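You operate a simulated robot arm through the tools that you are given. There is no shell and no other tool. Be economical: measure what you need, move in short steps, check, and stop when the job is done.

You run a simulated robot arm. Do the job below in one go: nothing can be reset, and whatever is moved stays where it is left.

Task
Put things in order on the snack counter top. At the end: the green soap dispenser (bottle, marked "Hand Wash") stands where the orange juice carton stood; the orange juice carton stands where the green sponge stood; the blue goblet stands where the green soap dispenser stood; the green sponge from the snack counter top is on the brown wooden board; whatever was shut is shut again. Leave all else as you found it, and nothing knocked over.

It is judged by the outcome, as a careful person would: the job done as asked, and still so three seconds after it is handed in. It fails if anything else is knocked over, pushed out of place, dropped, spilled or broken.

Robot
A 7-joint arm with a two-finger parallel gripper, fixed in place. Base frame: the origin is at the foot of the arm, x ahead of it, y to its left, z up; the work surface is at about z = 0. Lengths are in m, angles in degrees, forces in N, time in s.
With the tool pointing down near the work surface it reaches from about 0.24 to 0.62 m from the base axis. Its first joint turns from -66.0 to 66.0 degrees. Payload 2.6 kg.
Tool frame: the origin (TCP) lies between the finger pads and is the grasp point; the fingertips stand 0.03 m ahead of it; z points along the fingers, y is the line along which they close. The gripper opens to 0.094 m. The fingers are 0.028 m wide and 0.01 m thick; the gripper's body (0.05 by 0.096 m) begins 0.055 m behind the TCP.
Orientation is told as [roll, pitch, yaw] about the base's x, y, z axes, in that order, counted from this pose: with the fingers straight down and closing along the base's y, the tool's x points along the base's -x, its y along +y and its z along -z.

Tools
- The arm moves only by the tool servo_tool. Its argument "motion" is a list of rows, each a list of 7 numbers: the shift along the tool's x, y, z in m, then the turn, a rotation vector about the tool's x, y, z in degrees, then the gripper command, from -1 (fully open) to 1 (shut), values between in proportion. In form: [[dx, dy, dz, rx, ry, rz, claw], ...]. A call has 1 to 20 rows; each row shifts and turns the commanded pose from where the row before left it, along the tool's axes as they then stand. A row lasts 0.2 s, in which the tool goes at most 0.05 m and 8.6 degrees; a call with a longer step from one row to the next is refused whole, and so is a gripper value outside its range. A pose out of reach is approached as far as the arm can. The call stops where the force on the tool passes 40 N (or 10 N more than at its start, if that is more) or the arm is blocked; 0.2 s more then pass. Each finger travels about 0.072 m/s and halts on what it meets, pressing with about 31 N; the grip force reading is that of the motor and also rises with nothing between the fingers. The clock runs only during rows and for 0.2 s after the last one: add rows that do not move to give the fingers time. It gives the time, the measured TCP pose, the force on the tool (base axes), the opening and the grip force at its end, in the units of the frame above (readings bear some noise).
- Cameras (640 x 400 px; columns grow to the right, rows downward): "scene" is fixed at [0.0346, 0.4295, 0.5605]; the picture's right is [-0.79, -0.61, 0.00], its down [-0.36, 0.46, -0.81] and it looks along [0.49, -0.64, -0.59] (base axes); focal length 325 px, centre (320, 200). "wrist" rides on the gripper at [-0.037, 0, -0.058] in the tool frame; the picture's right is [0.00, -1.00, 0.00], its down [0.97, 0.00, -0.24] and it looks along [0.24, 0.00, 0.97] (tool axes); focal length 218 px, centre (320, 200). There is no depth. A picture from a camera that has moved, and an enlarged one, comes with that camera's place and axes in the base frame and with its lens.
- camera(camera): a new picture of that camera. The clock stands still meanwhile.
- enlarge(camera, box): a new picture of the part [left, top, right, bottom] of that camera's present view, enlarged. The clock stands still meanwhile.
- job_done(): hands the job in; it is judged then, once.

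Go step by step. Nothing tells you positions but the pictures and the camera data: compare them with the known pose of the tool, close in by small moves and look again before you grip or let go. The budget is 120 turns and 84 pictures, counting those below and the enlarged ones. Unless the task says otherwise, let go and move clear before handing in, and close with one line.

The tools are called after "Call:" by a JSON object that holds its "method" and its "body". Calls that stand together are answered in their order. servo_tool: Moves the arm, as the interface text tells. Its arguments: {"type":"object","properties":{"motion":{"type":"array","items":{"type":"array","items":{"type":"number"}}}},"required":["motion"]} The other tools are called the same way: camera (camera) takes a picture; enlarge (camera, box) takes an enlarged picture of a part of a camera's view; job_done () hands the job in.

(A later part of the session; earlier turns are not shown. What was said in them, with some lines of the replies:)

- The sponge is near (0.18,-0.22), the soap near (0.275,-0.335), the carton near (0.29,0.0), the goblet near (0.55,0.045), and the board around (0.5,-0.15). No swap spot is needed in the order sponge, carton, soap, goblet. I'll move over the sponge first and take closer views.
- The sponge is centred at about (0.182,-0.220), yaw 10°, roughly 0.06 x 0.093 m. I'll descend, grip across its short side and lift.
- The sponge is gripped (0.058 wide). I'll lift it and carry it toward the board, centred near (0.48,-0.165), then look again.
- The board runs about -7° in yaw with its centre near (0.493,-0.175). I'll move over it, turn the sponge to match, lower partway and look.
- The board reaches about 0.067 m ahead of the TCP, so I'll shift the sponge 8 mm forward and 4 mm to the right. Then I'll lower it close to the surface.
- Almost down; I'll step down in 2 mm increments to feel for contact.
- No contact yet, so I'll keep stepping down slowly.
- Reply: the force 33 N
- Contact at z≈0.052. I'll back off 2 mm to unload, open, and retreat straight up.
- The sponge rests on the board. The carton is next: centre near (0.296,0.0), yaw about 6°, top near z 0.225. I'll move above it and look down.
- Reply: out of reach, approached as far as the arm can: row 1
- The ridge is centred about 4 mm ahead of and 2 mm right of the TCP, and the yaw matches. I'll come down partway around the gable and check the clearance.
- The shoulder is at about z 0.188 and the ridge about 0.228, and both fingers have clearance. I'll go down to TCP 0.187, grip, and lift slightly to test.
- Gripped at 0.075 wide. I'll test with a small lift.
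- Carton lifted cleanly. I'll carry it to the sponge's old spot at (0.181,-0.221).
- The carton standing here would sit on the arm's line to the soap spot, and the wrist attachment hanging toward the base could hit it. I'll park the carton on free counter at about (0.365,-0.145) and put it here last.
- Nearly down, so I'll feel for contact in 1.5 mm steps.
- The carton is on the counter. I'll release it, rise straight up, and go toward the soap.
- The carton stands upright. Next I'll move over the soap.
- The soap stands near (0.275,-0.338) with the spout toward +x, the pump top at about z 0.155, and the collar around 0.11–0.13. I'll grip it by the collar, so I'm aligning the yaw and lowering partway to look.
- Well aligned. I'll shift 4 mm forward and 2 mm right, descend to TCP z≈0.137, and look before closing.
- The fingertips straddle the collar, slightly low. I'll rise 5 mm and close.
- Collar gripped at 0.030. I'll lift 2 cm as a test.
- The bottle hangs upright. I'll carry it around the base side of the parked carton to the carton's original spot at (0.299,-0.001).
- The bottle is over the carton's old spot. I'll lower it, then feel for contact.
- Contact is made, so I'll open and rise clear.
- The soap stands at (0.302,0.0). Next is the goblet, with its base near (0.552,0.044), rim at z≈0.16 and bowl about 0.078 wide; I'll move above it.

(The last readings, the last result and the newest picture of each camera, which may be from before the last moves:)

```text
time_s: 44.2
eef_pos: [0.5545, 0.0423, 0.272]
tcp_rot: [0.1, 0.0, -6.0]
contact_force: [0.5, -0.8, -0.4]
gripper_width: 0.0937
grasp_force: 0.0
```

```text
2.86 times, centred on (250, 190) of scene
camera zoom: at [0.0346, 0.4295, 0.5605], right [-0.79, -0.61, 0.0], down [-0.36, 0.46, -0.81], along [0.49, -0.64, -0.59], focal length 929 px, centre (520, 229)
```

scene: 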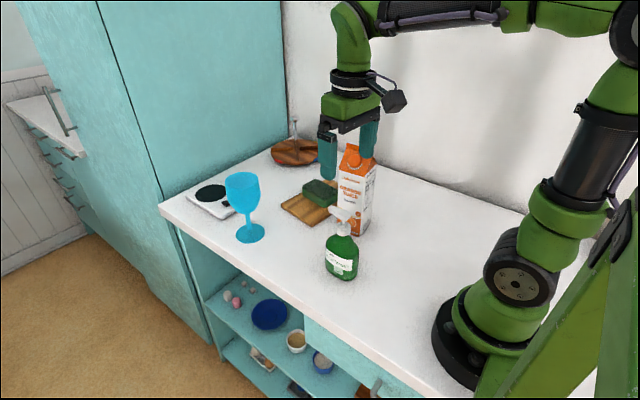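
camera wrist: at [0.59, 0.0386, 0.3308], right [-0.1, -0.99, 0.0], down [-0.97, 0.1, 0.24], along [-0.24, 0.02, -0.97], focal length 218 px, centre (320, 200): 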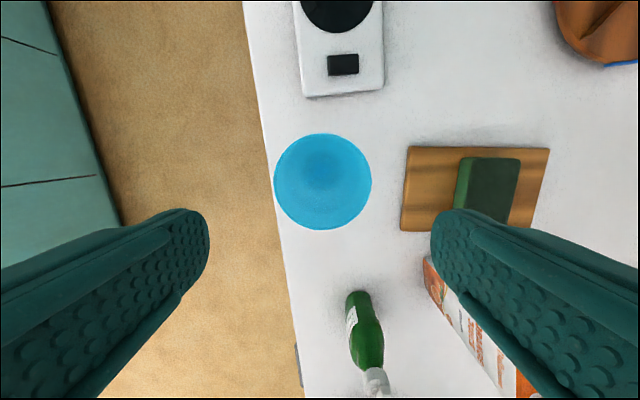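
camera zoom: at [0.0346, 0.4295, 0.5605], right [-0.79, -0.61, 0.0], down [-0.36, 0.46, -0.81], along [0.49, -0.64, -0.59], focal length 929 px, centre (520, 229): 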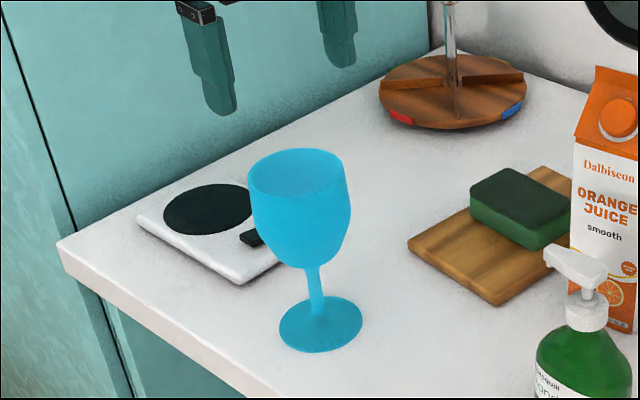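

The bowl is about 0.083 at its widest, so it fits the 0.094 opening with tight margins. I'll centre over it, come down so the tips sit just above the rim, and look.

Call:
{"method": "servo_tool", "body": {"motion": [[-0.007, -0.002, 0.03, 0, 0, 0, -1], [0, 0, 0.025, 0, 0, 0, -1], [0, 0, 0.012, 0, 0, 0, -1], [0, 0, 0, 0, 0, 0, -1], [0, 0, 0, 0, 0, 0, -1]]}}

Call:
{"method": "camera", "body": {"camera": "wrist"}}

Call:
{"method": "enlarge", "body": {"camera": "scene", "box": [180, 120, 320, 260]}}

```text
time_s: 45.4
eef_pos: [0.559, 0.0404, 0.205]
tcp_rot: [0.1, 0.0, -6.0]
contact_force: [-0.3, 0.1, 0.3]
gripper_width: 0.0939
grasp_force: 0.1
```

```text
44 pictures are left
camera wrist: at [0.597, 0.0375, 0.2642], right [-0.1, -0.99, 0.0], down [-0.97, 0.1, 0.24], along [-0.24, 0.03, -0.97], focal length 218 px, centre (320, 200)
```

wrist: 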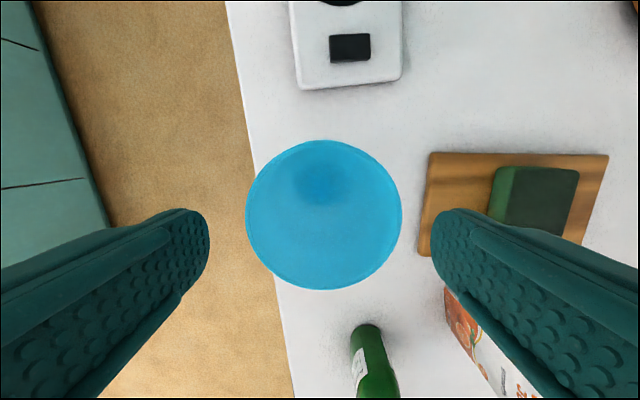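

```text
2.86 times, centred on (250, 190) of scene
camera zoom: at [0.0346, 0.4295, 0.5605], right [-0.79, -0.61, 0.0], down [-0.36, 0.46, -0.81], along [0.49, -0.64, -0.59], focal length 929 px, centre (520, 229)
```

zoom: 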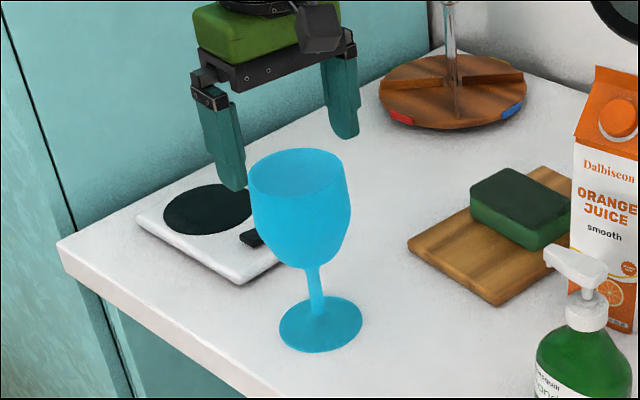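

The rim centre is about 5 mm ahead and 2 mm right. I'll correct that and descend until the tips are at the bowl's widest level.

Call:
{"method": "servo_tool", "body": {"motion": [[-0.005, -0.002, 0, 0, 0, 0, -1], [0, 0, 0.012, 0, 0, 0, -1], [0, 0, 0.012, 0, 0, 0, -1], [0, 0, 0.012, 0, 0, 0, -1], [0, 0, 0, 0, 0, 0, -1]]}}

Call:
{"method": "camera", "body": {"camera": "wrist"}}

Call:
{"method": "enlarge", "body": {"camera": "scene", "box": [180, 120, 320, 260]}}

```text
time_s: 46.6
eef_pos: [0.5637, 0.0379, 0.1676]
tcp_rot: [0.0, 0.0, -5.9]
contact_force: [-0.7, -0.3, -0.6]
gripper_width: 0.094
grasp_force: 0.0
```

```text
42 pictures are left
camera wrist: at [0.6012, 0.0327, 0.227], right [-0.1, -0.99, 0.0], down [-0.97, 0.1, 0.24], along [-0.24, 0.03, -0.97], focal length 218 px, centre (320, 200)
```

wrist: 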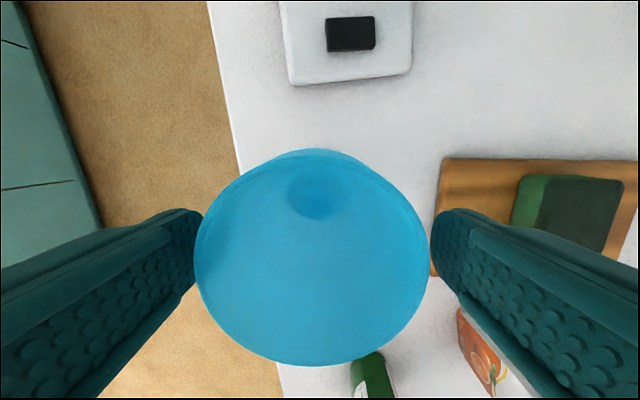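

```text
2.86 times, centred on (250, 190) of scene
camera zoom: at [0.0346, 0.4295, 0.5605], right [-0.79, -0.61, 0.0], down [-0.36, 0.46, -0.81], along [0.49, -0.64, -0.59], focal length 929 px, centre (520, 229)
```

zoom: 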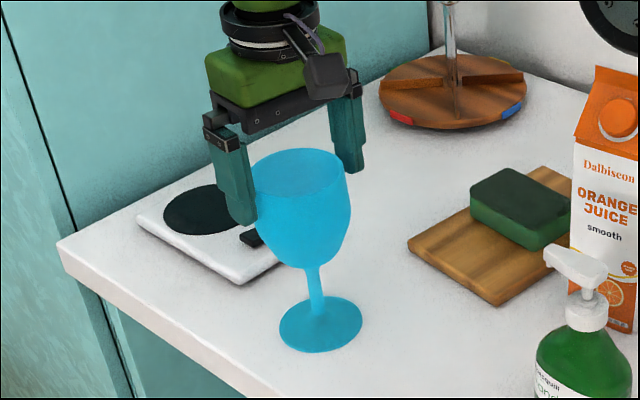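

The TCP is centred fore and aft, and the goblet sits about 2 mm to the left. I'll correct that, descend to TCP z≈0.132, then close.

Call:
{"method": "servo_tool", "body": {"motion": [[0.001, 0.002, 0, 0, 0, 0, -1], [0, 0, 0.012, 0, 0, 0, -1], [0, 0, 0.012, 0, 0, 0, -1], [0, 0, 0.012, 0, 0, 0, -1], [0, 0, 0, 0, 0, 0, -1]]}}

Call:
{"method": "camera", "body": {"camera": "wrist"}}

Call:
{"method": "enlarge", "body": {"camera": "scene", "box": [180, 120, 320, 260]}}

```text
time_s: 47.8
eef_pos: [0.5642, 0.0417, 0.1324]
tcp_rot: [0.0, -0.1, -6.0]
contact_force: [-0.5, -0.2, 0.5]
gripper_width: 0.0941
grasp_force: 0.1
```

```text
40 pictures are left
camera wrist: at [0.5998, 0.0361, 0.1913], right [-0.1, -0.99, 0.0], down [-0.97, 0.1, 0.24], along [-0.24, 0.03, -0.97], focal length 218 px, centre (320, 200)
```

wrist: 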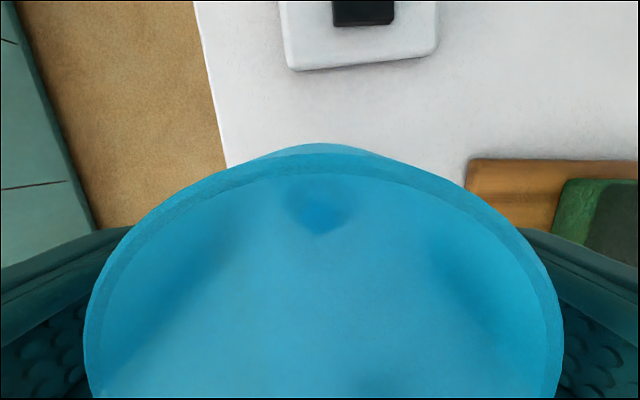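

```text
2.86 times, centred on (250, 190) of scene
camera zoom: at [0.0346, 0.4295, 0.5605], right [-0.79, -0.61, 0.0], down [-0.36, 0.46, -0.81], along [0.49, -0.64, -0.59], focal length 929 px, centre (520, 229)
```

zoom: 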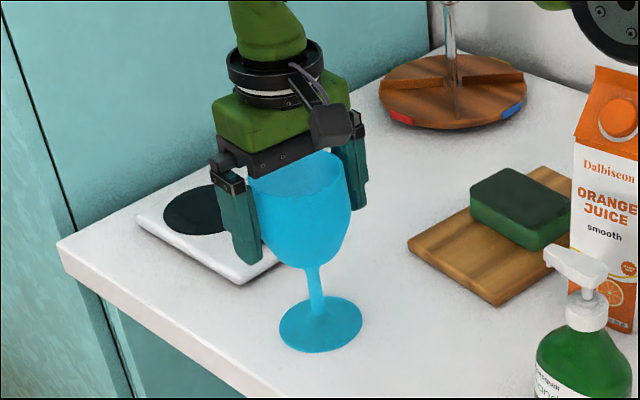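

The goblet is well centred, so I'll close gently.

Call:
{"method": "servo_tool", "body": {"motion": [[0, 0, 0, 0, 0, 0, -0.85], [0, 0, 0, 0, 0, 0, -0.75], [0, 0, 0, 0, 0, 0, -0.6], [0, 0, 0, 0, 0, 0, -0.4], [0, 0, 0, 0, 0, 0, 0.1], [0, 0, 0, 0, 0, 0, 0.3]]}}

Call:
{"method": "enlarge", "body": {"camera": "scene", "box": [180, 120, 320, 260]}}

```text
time_s: 49.2
eef_pos: [0.5623, 0.041, 0.1327]
tcp_rot: [0.1, 0.0, -5.9]
contact_force: [-0.3, 0.0, 0.7]
gripper_width: 0.0757
grasp_force: 31.1
```

```text
2.86 times, centred on (250, 190) of scene
camera zoom: at [0.0346, 0.4295, 0.5605], right [-0.79, -0.61, 0.0], down [-0.36, 0.46, -0.81], along [0.49, -0.64, -0.59], focal length 929 px, centre (520, 229)
```

zoom: 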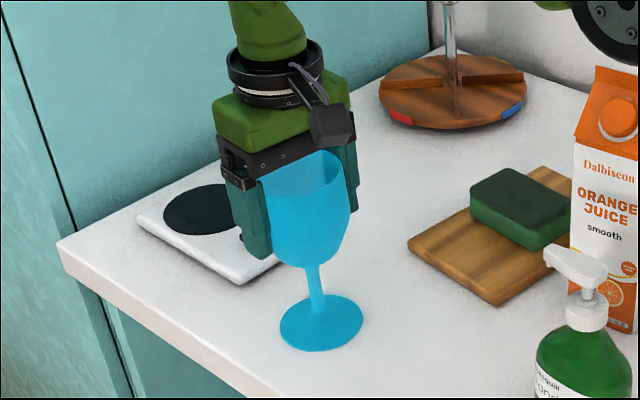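

Gripped at 0.076, still upright. I'll lift.

Call:
{"method": "servo_tool", "body": {"motion": [[0, 0, -0.01, 0, 0, 0, 0.3], [0, 0, -0.02, 0, 0, 0, 0.3], [0, 0, -0.02, 0, 0, 0, 0.3], [0, 0, -0.02, 0, 0, 0, 0.3], [0, 0, -0.02, 0, 0, 0, 0.3], [0, 0, -0.02, 0, 0, 0, 0.3], [0, 0, 0, 0, 0, 0, 0.3]]}}

Call:
{"method": "camera", "body": {"camera": "scene"}}

```text
time_s: 50.8
eef_pos: [0.5627, 0.0416, 0.2434]
tcp_rot: [-0.1, 0.0, -6.0]
contact_force: [-0.6, -1.4, -0.3]
gripper_width: 0.0753
grasp_force: 31.2
```

```text
37 pictures are left
```

scene: 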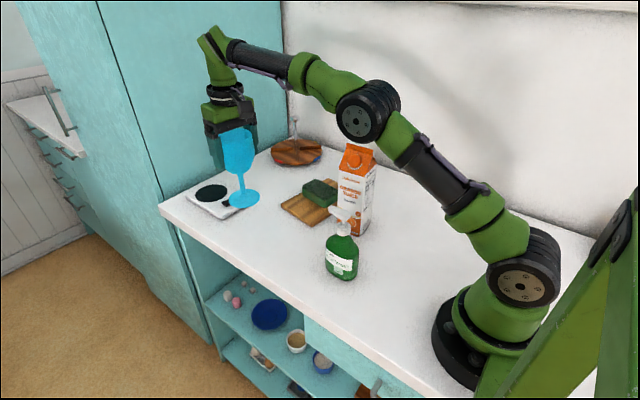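

Goblet is held. I'll carry it around the far side of the parked carton, over the board and above the sponge, toward the soap's old spot.

Call:
{"method": "servo_tool", "body": {"motion": [[0.0026, -0.0165, 0, 0, 0, 0, 0.3], [0.0051, -0.033, 0, 0, 0, 0, 0.3], [0.0051, -0.033, 0, 0, 0, 0, 0.3], [0.0051, -0.033, 0, 0, 0, 0, 0.3], [0.0051, -0.033, 0, 0, 0, 0, 0.3], [0.0025, -0.0165, 0, 0, 0, 0, 0.3], [0.0085, -0.031, 0, 0, 0, 0, 0.3], [0.0085, -0.031, 0, 0, 0, 0, 0.3], [0.0085, -0.031, 0, 0, 0, 0, 0.3], [0.0085, -0.031, 0, 0, 0, 0, 0.3], [0.0085, -0.031, 0, 0, 0, 0, 0.3], [0.0085, -0.031, 0, 0, 0, 0, 0.3], [0, 0, 0, 0, 0, 0, 0.3]]}}

Call:
{"method": "camera", "body": {"camera": "scene"}}

```text
time_s: 53.6
eef_pos: [0.4516, -0.3005, 0.2409]
tcp_rot: [0.1, 0.0, -6.0]
contact_force: [0.5, 0.2, -0.4]
gripper_width: 0.0754
grasp_force: 31.0
```

```text
36 pictures are left
```

scene: 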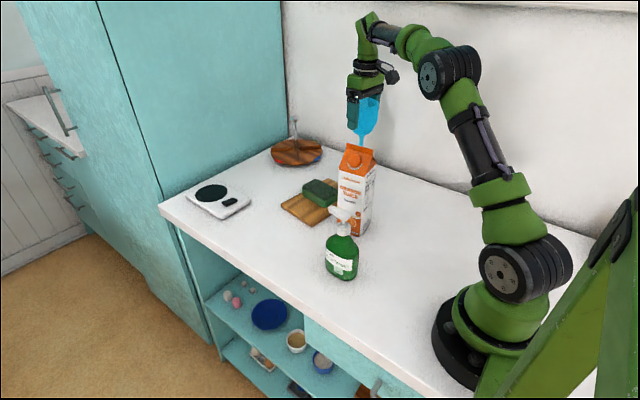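

All clear. On to (0.276,-0.337), lowering to about 2.5 cm above the counter at the end.

Call:
{"method": "servo_tool", "body": {"motion": [[0.0338, -0.011, 0, 0, 0, 0, 0.3], [0.0338, -0.011, 0, 0, 0, 0, 0.3], [0.0338, -0.011, 0, 0, 0, 0, 0.3], [0.0338, -0.011, 0, 0, 0, 0, 0.3], [0.0345, -0.011, 0, 0, 0, 0, 0.3], [0, 0, 0.025, 0, 0, 0, 0.3], [0, 0, 0.025, 0, 0, 0, 0.3], [0, 0, 0.025, 0, 0, 0, 0.3], [0, 0, 0, 0, 0, 0, 0.3]]}}

Call:
{"method": "enlarge", "body": {"camera": "scene", "box": [340, 90, 480, 230]}}

```text
time_s: 55.6
eef_pos: [0.2754, -0.3362, 0.1667]
tcp_rot: [-0.1, 0.0, -6.0]
contact_force: [0.1, 0.6, -0.6]
gripper_width: 0.0754
grasp_force: 31.5
```

```text
2.86 times, centred on (410, 160) of scene
camera zoom: at [0.0346, 0.4295, 0.5605], right [-0.79, -0.61, 0.0], down [-0.36, 0.46, -0.81], along [0.49, -0.64, -0.59], focal length 929 px, centre (63, 314)
```

zoom: 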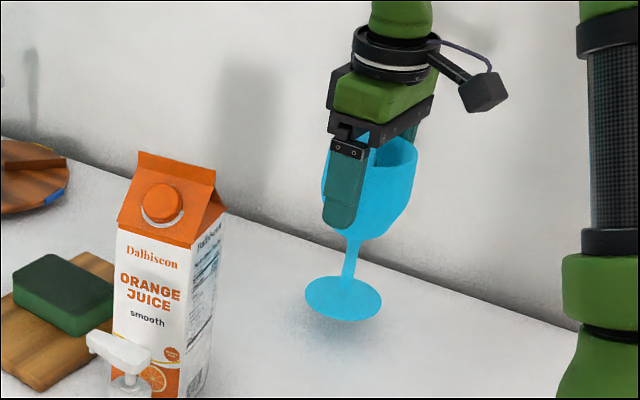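

The goblet is upright over the soap's old spot. Lowering.

Call:
{"method": "servo_tool", "body": {"motion": [[-0.002, 0, 0.014, 0, 0, 0, 0.3], [0, 0, 0.01, 0, 0, 0, 0.3], [0, 0, 0.005, 0, 0, 0, 0.3], [0, 0, 0.0015, 0, 0, 0, 0.3], [0, 0, 0, 0, 0, 0, 0.3]]}}

```text
time_s: 56.8
eef_pos: [0.2774, -0.3368, 0.1368]
tcp_rot: [0.0, 0.0, -6.0]
contact_force: [0.3, 0.6, -1.0]
gripper_width: 0.0757
grasp_force: 30.7
```

Call:
{"method": "servo_tool", "body": {"motion": [[0, 0, 0.0015, 0, 0, 0, 0.3], [0, 0, 0.0015, 0, 0, 0, 0.3], [0, 0, 0, 0, 0, 0, 0.3]]}}

```text
time_s: 57.6
eef_pos: [0.278, -0.3379, 0.133]
tcp_rot: [0.0, -0.1, -6.0]
contact_force: [-0.1, 0.0, -0.1]
gripper_width: 0.0753
grasp_force: 31.2
```

Call:
{"method": "servo_tool", "body": {"motion": [[0, 0, 0.001, 0, 0, 0, 0.3], [0, 0, 0, 0, 0, 0, 0.3]]}}

Call:
{"method": "enlarge", "body": {"camera": "scene", "box": [380, 140, 450, 220]}}

```text
time_s: 58.2
eef_pos: [0.2781, -0.3371, 0.1328]
tcp_rot: [0.1, 0.1, -6.1]
contact_force: [0.2, -1.0, -0.2]
gripper_width: 0.0753
grasp_force: 31.0
```

```text
5.00 times, centred on (415, 180) of scene
camera zoom: at [0.0346, 0.4295, 0.5605], right [-0.79, -0.61, 0.0], down [-0.36, 0.46, -0.81], along [0.49, -0.64, -0.59], focal length 1626 px, centre (-155, 300)
```

zoom: 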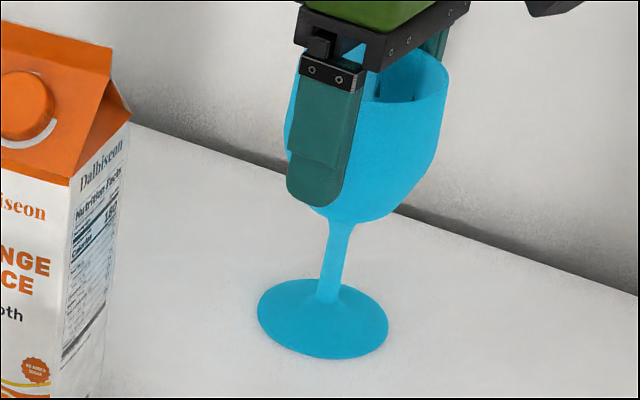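

Call:
{"method": "servo_tool", "body": {"motion": [[0, 0, 0.001, 0, 0, 0, 0.3], [0, 0, 0.0005, 0, 0, 0, 0.3], [0, 0, 0, 0, 0, 0, 0.3]]}}

```text
time_s: 59.0
eef_pos: [0.2767, -0.3386, 0.1317]
tcp_rot: [0.0, 0.0, -6.0]
contact_force: [-1.1, -0.2, 13.6]
gripper_width: 0.0752
grasp_force: 31.2
```

Contact. I'll ease off a touch, open gradually, and rise straight up.

Call:
{"method": "servo_tool", "body": {"motion": [[0, 0, -0.0008, 0, 0, 0, 0.3], [0, 0, 0, 0, 0, 0, -0.6], [0, 0, 0, 0, 0, 0, -0.8], [0, 0, 0, 0, 0, 0, -1], [0, 0, 0, 0, 0, 0, -1], [0, 0, 0, 0, 0, 0, -1]]}}

Call:
{"method": "camera", "body": {"camera": "wrist"}}

```text
time_s: 60.4
eef_pos: [0.2757, -0.339, 0.1321]
tcp_rot: [0.0, 0.0, -5.9]
contact_force: [-0.5, -0.4, 0.4]
gripper_width: 0.0941
grasp_force: 0.0
```

```text
33 pictures are left
camera wrist: at [0.314, -0.3423, 0.1905], right [-0.1, -0.99, 0.0], down [-0.97, 0.1, 0.24], along [-0.24, 0.03, -0.97], focal length 218 px, centre (320, 200)
```

wrist: 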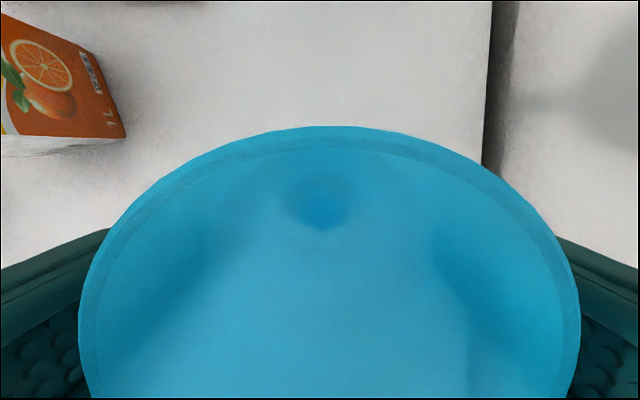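

Call:
{"method": "servo_tool", "body": {"motion": [[0, -0.0015, 0, 0, 0, 0, -1], [0, 0, -0.015, 0, 0, 0, -1], [0, 0, -0.03, 0, 0, 0, -1], [0, 0, -0.04, 0, 0, 0, -1], [0, 0, -0.04, 0, 0, 0, -1], [0, 0, -0.04, 0, 0, 0, -1], [0, 0, -0.03, 0, 0, 0, -1], [0, 0, 0, 0, 0, 0, -1]]}}

Call:
{"method": "camera", "body": {"camera": "scene"}}

```text
time_s: 62.2
eef_pos: [0.2782, -0.3394, 0.3294]
tcp_rot: [-0.1, 0.0, -6.0]
contact_force: [-0.2, -0.5, 0.5]
gripper_width: 0.094
grasp_force: 0.0
```

```text
32 pictures are left
```

scene: 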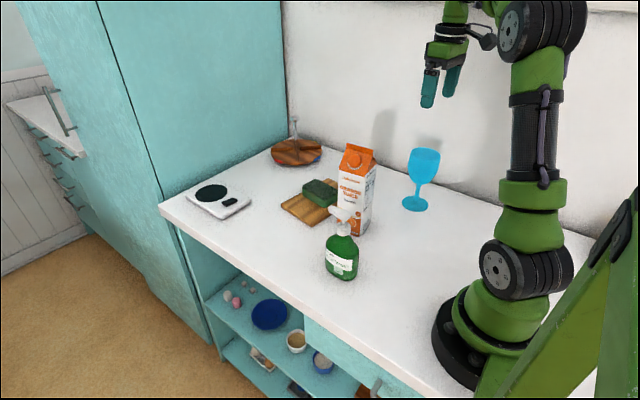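

The goblet stands on the soap's old spot. Back to the parked carton, turning to yaw 6°.

Call:
{"method": "servo_tool", "body": {"motion": [[-0.0111, 0.0333, 0, 0, 0, 0, -1], [-0.0111, 0.0333, 0, 0, 0, 0, -1], [-0.0111, 0.0333, 0, 0, 0, 0, -1], [-0.0111, 0.0333, 0, 0, 0, 0, -1], [-0.0111, 0.0333, 0, 0, 0, 0, -1], [-0.0111, 0.0333, 0, 0, 0, 0, -1], [0, 0, 0, 0, 0, -6, -1], [0, 0, 0, 0, 0, -6, -1], [0, 0, 0.03, 0, 0, 0, -1], [0, 0, 0, 0, 0, 0, -1]]}}

Call:
{"method": "camera", "body": {"camera": "wrist"}}

```text
time_s: 64.4
eef_pos: [0.3647, -0.1469, 0.2951]
tcp_rot: [-0.1, 0.0, 6.0]
contact_force: [0.2, -0.5, 0.4]
gripper_width: 0.094
grasp_force: 0.0
```

```text
31 pictures are left
camera wrist: at [0.4024, -0.1444, 0.3551], right [0.1, -0.99, 0.0], down [-0.97, -0.1, 0.24], along [-0.24, -0.03, -0.97], focal length 218 px, centre (320, 200)
```

wrist: 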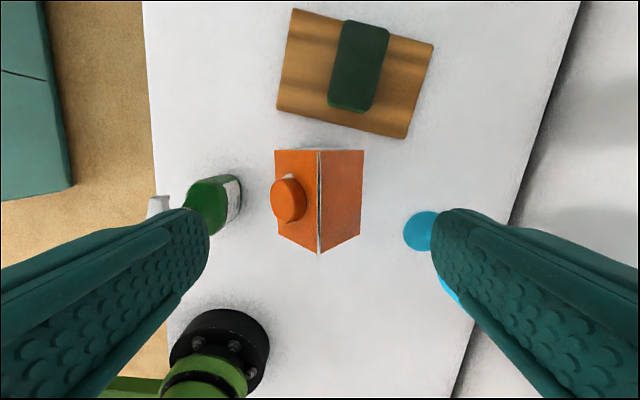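

Centred over the carton. I'll descend to TCP z 0.187 and grip.

Call:
{"method": "servo_tool", "body": {"motion": [[0, 0.0005, 0.03, 0, 0, 0, -1], [0, 0, 0.03, 0, 0, 0, -1], [0, 0, 0.025, 0, 0, 0, -1], [0, 0, 0.013, 0, 0, 0, -1], [0, 0, 0.01, 0, 0, 0, -1], [0, 0, 0, 0, 0, 0, -1], [0, 0, 0, 0, 0, 0, 0.4], [0, 0, 0, 0, 0, 0, 0.4], [0, 0, 0, 0, 0, 0, 0.4], [0, 0, 0, 0, 0, 0, 0.4]]}}

Call:
{"method": "camera", "body": {"camera": "scene"}}

```text
time_s: 66.6
eef_pos: [0.3645, -0.1477, 0.1892]
tcp_rot: [0.0, 0.0, 6.1]
contact_force: [-0.8, 3.0, 0.5]
gripper_width: 0.0744
grasp_force: 31.2
```

```text
30 pictures are left
```

scene: 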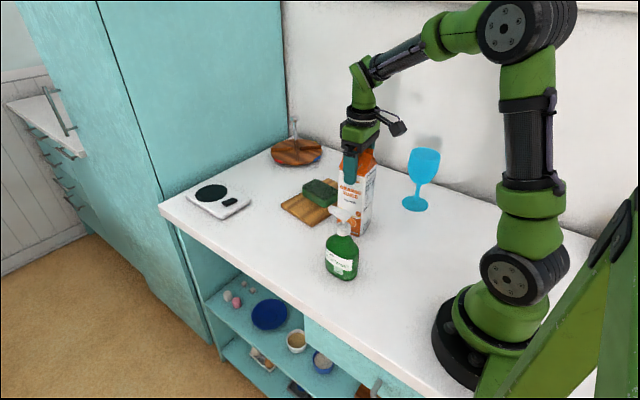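

Call:
{"method": "servo_tool", "body": {"motion": [[0, 0, -0.01, 0, 0, 0, 0.4], [0, 0, -0.02, 0, 0, 0, 0.4], [0.0171, -0.0048, 0, 0, 0, 0, 0.4], [0.0346, -0.0097, 0, 0, 0, 0, 0.4], [0.0346, -0.0097, 0, 0, 0, 0, 0.4], [0.0346, -0.0097, 0, 0, 0, 0, 0.4], [0.0346, -0.0097, 0, 0, 0, 0, 0.4], [0.0346, -0.0097, 0, 0, 0, 0, 0.4], [0, 0, 0, 0, 0, 0, 0.4]]}}

Call:
{"method": "enlarge", "body": {"camera": "scene", "box": [360, 100, 520, 260]}}

```text
time_s: 68.6
eef_pos: [0.1797, -0.2185, 0.2174]
tcp_rot: [0.1, 0.0, 5.9]
contact_force: [-0.2, 0.6, -10.3]
gripper_width: 0.0745
grasp_force: 30.8
```

```text
2.50 times, centred on (440, 180) of scene
camera zoom: at [0.0346, 0.4294, 0.5605], right [-0.79, -0.61, 0.0], down [-0.36, 0.46, -0.81], along [0.49, -0.64, -0.59], focal length 813 px, centre (20, 250)
```

zoom: 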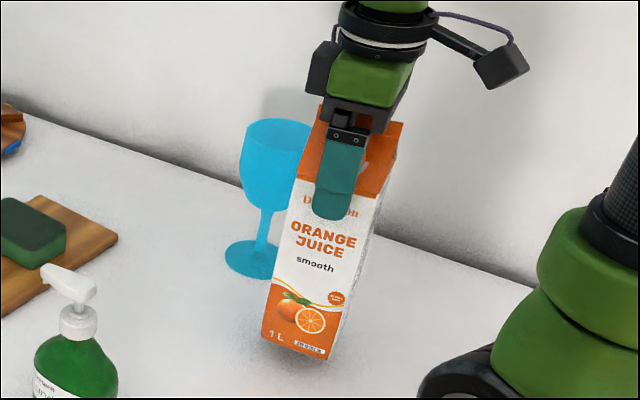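

The carton is over the sponge's old spot with the goblet clear. Lowering, then feeling for contact.

Call:
{"method": "servo_tool", "body": {"motion": [[-0.001, -0.002, 0.012, 0, 0, 0, 0.4], [0, 0, 0.01, 0, 0, 0, 0.4], [0, 0, 0.003, 0, 0, 0, 0.4], [0, 0, 0.0015, 0, 0, 0, 0.4], [0, 0, 0, 0, 0, 0, 0.4]]}}

```text
time_s: 69.8
eef_pos: [0.1822, -0.2221, 0.1919]
tcp_rot: [0.1, 0.0, 5.9]
contact_force: [0.7, 0.4, -10.9]
gripper_width: 0.0743
grasp_force: 31.4
```

Call:
{"method": "servo_tool", "body": {"motion": [[0, 0, 0.0015, 0, 0, 0, 0.4], [0, 0, 0.001, 0, 0, 0, 0.4], [0, 0, 0, 0, 0, 0, 0.4]]}}

```text
time_s: 70.6
eef_pos: [0.1821, -0.2208, 0.1896]
tcp_rot: [0.0, 0.1, 6.0]
contact_force: [0.5, -1.0, -11.5]
gripper_width: 0.0743
grasp_force: 30.8
```

Call:
{"method": "servo_tool", "body": {"motion": [[0, 0, 0.001, 0, 0, 0, 0.4], [0, 0, 0.0005, 0, 0, 0, 0.4], [0, 0, 0, 0, 0, 0, 0.4]]}}

```text
time_s: 71.4
eef_pos: [0.1825, -0.2223, 0.189]
tcp_rot: [0.0, 0.0, 5.9]
contact_force: [-0.6, 0.0, -10.3]
gripper_width: 0.0744
grasp_force: 31.8
```

Call:
{"method": "servo_tool", "body": {"motion": [[0, 0, 0.001, 0, 0, 0, 0.4], [0, 0, 0.0005, 0, 0, 0, 0.4], [0, 0, 0, 0, 0, 0, 0.4]]}}

```text
time_s: 72.2
eef_pos: [0.1827, -0.2225, 0.1872]
tcp_rot: [-0.1, 0.0, 5.9]
contact_force: [-6.4, 5.6, 19.7]
gripper_width: 0.0743
grasp_force: 30.7
```

Contact. I'll ease off 1 mm, release, and rise.

Call:
{"method": "servo_tool", "body": {"motion": [[0, 0, -0.001, 0, 0, 0, 0.4], [0, 0, 0, 0, 0, 0, 0.0], [0, 0, 0, 0, 0, 0, -0.8], [0, 0, 0, 0, 0, 0, -1], [0, 0, 0, 0, 0, 0, -1], [0, 0, -0.02, 0, 0, 0, -1], [0, 0, -0.04, 0, 0, 0, -1], [0, 0, -0.04, 0, 0, 0, -1], [0, 0, -0.03, 0, 0, 0, -1], [0, 0, 0, 0, 0, 0, -1]]}}

Call:
{"method": "camera", "body": {"camera": "scene"}}

Call:
{"method": "camera", "body": {"camera": "wrist"}}

```text
time_s: 74.4
eef_pos: [0.1814, -0.2215, 0.3206]
tcp_rot: [0.1, 0.0, 6.0]
contact_force: [0.0, 0.7, -0.3]
gripper_width: 0.094
grasp_force: 0.0
```

```text
28 pictures are left
```

scene: 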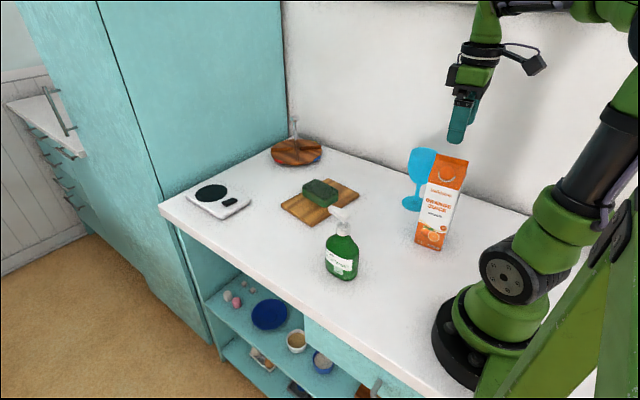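

```text
27 pictures are left
camera wrist: at [0.2186, -0.2179, 0.3785], right [0.1, -0.99, 0.0], down [-0.97, -0.1, 0.24], along [-0.24, -0.03, -0.97], focal length 218 px, centre (320, 200)
```

wrist: 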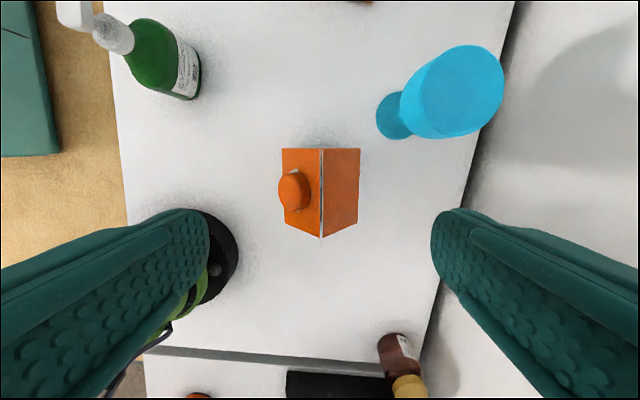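

Everything is upright and in its requested place, nothing was opened, and the gripper is clear. Handing in.

Call:
{"method": "job_done", "body": {}}

```text
The job is handed in.
```

The job is handed in: the soap stands where the carton was, the carton where the sponge was, the goblet where the soap was, and the sponge lies on the board; nothing was opened or knocked over.
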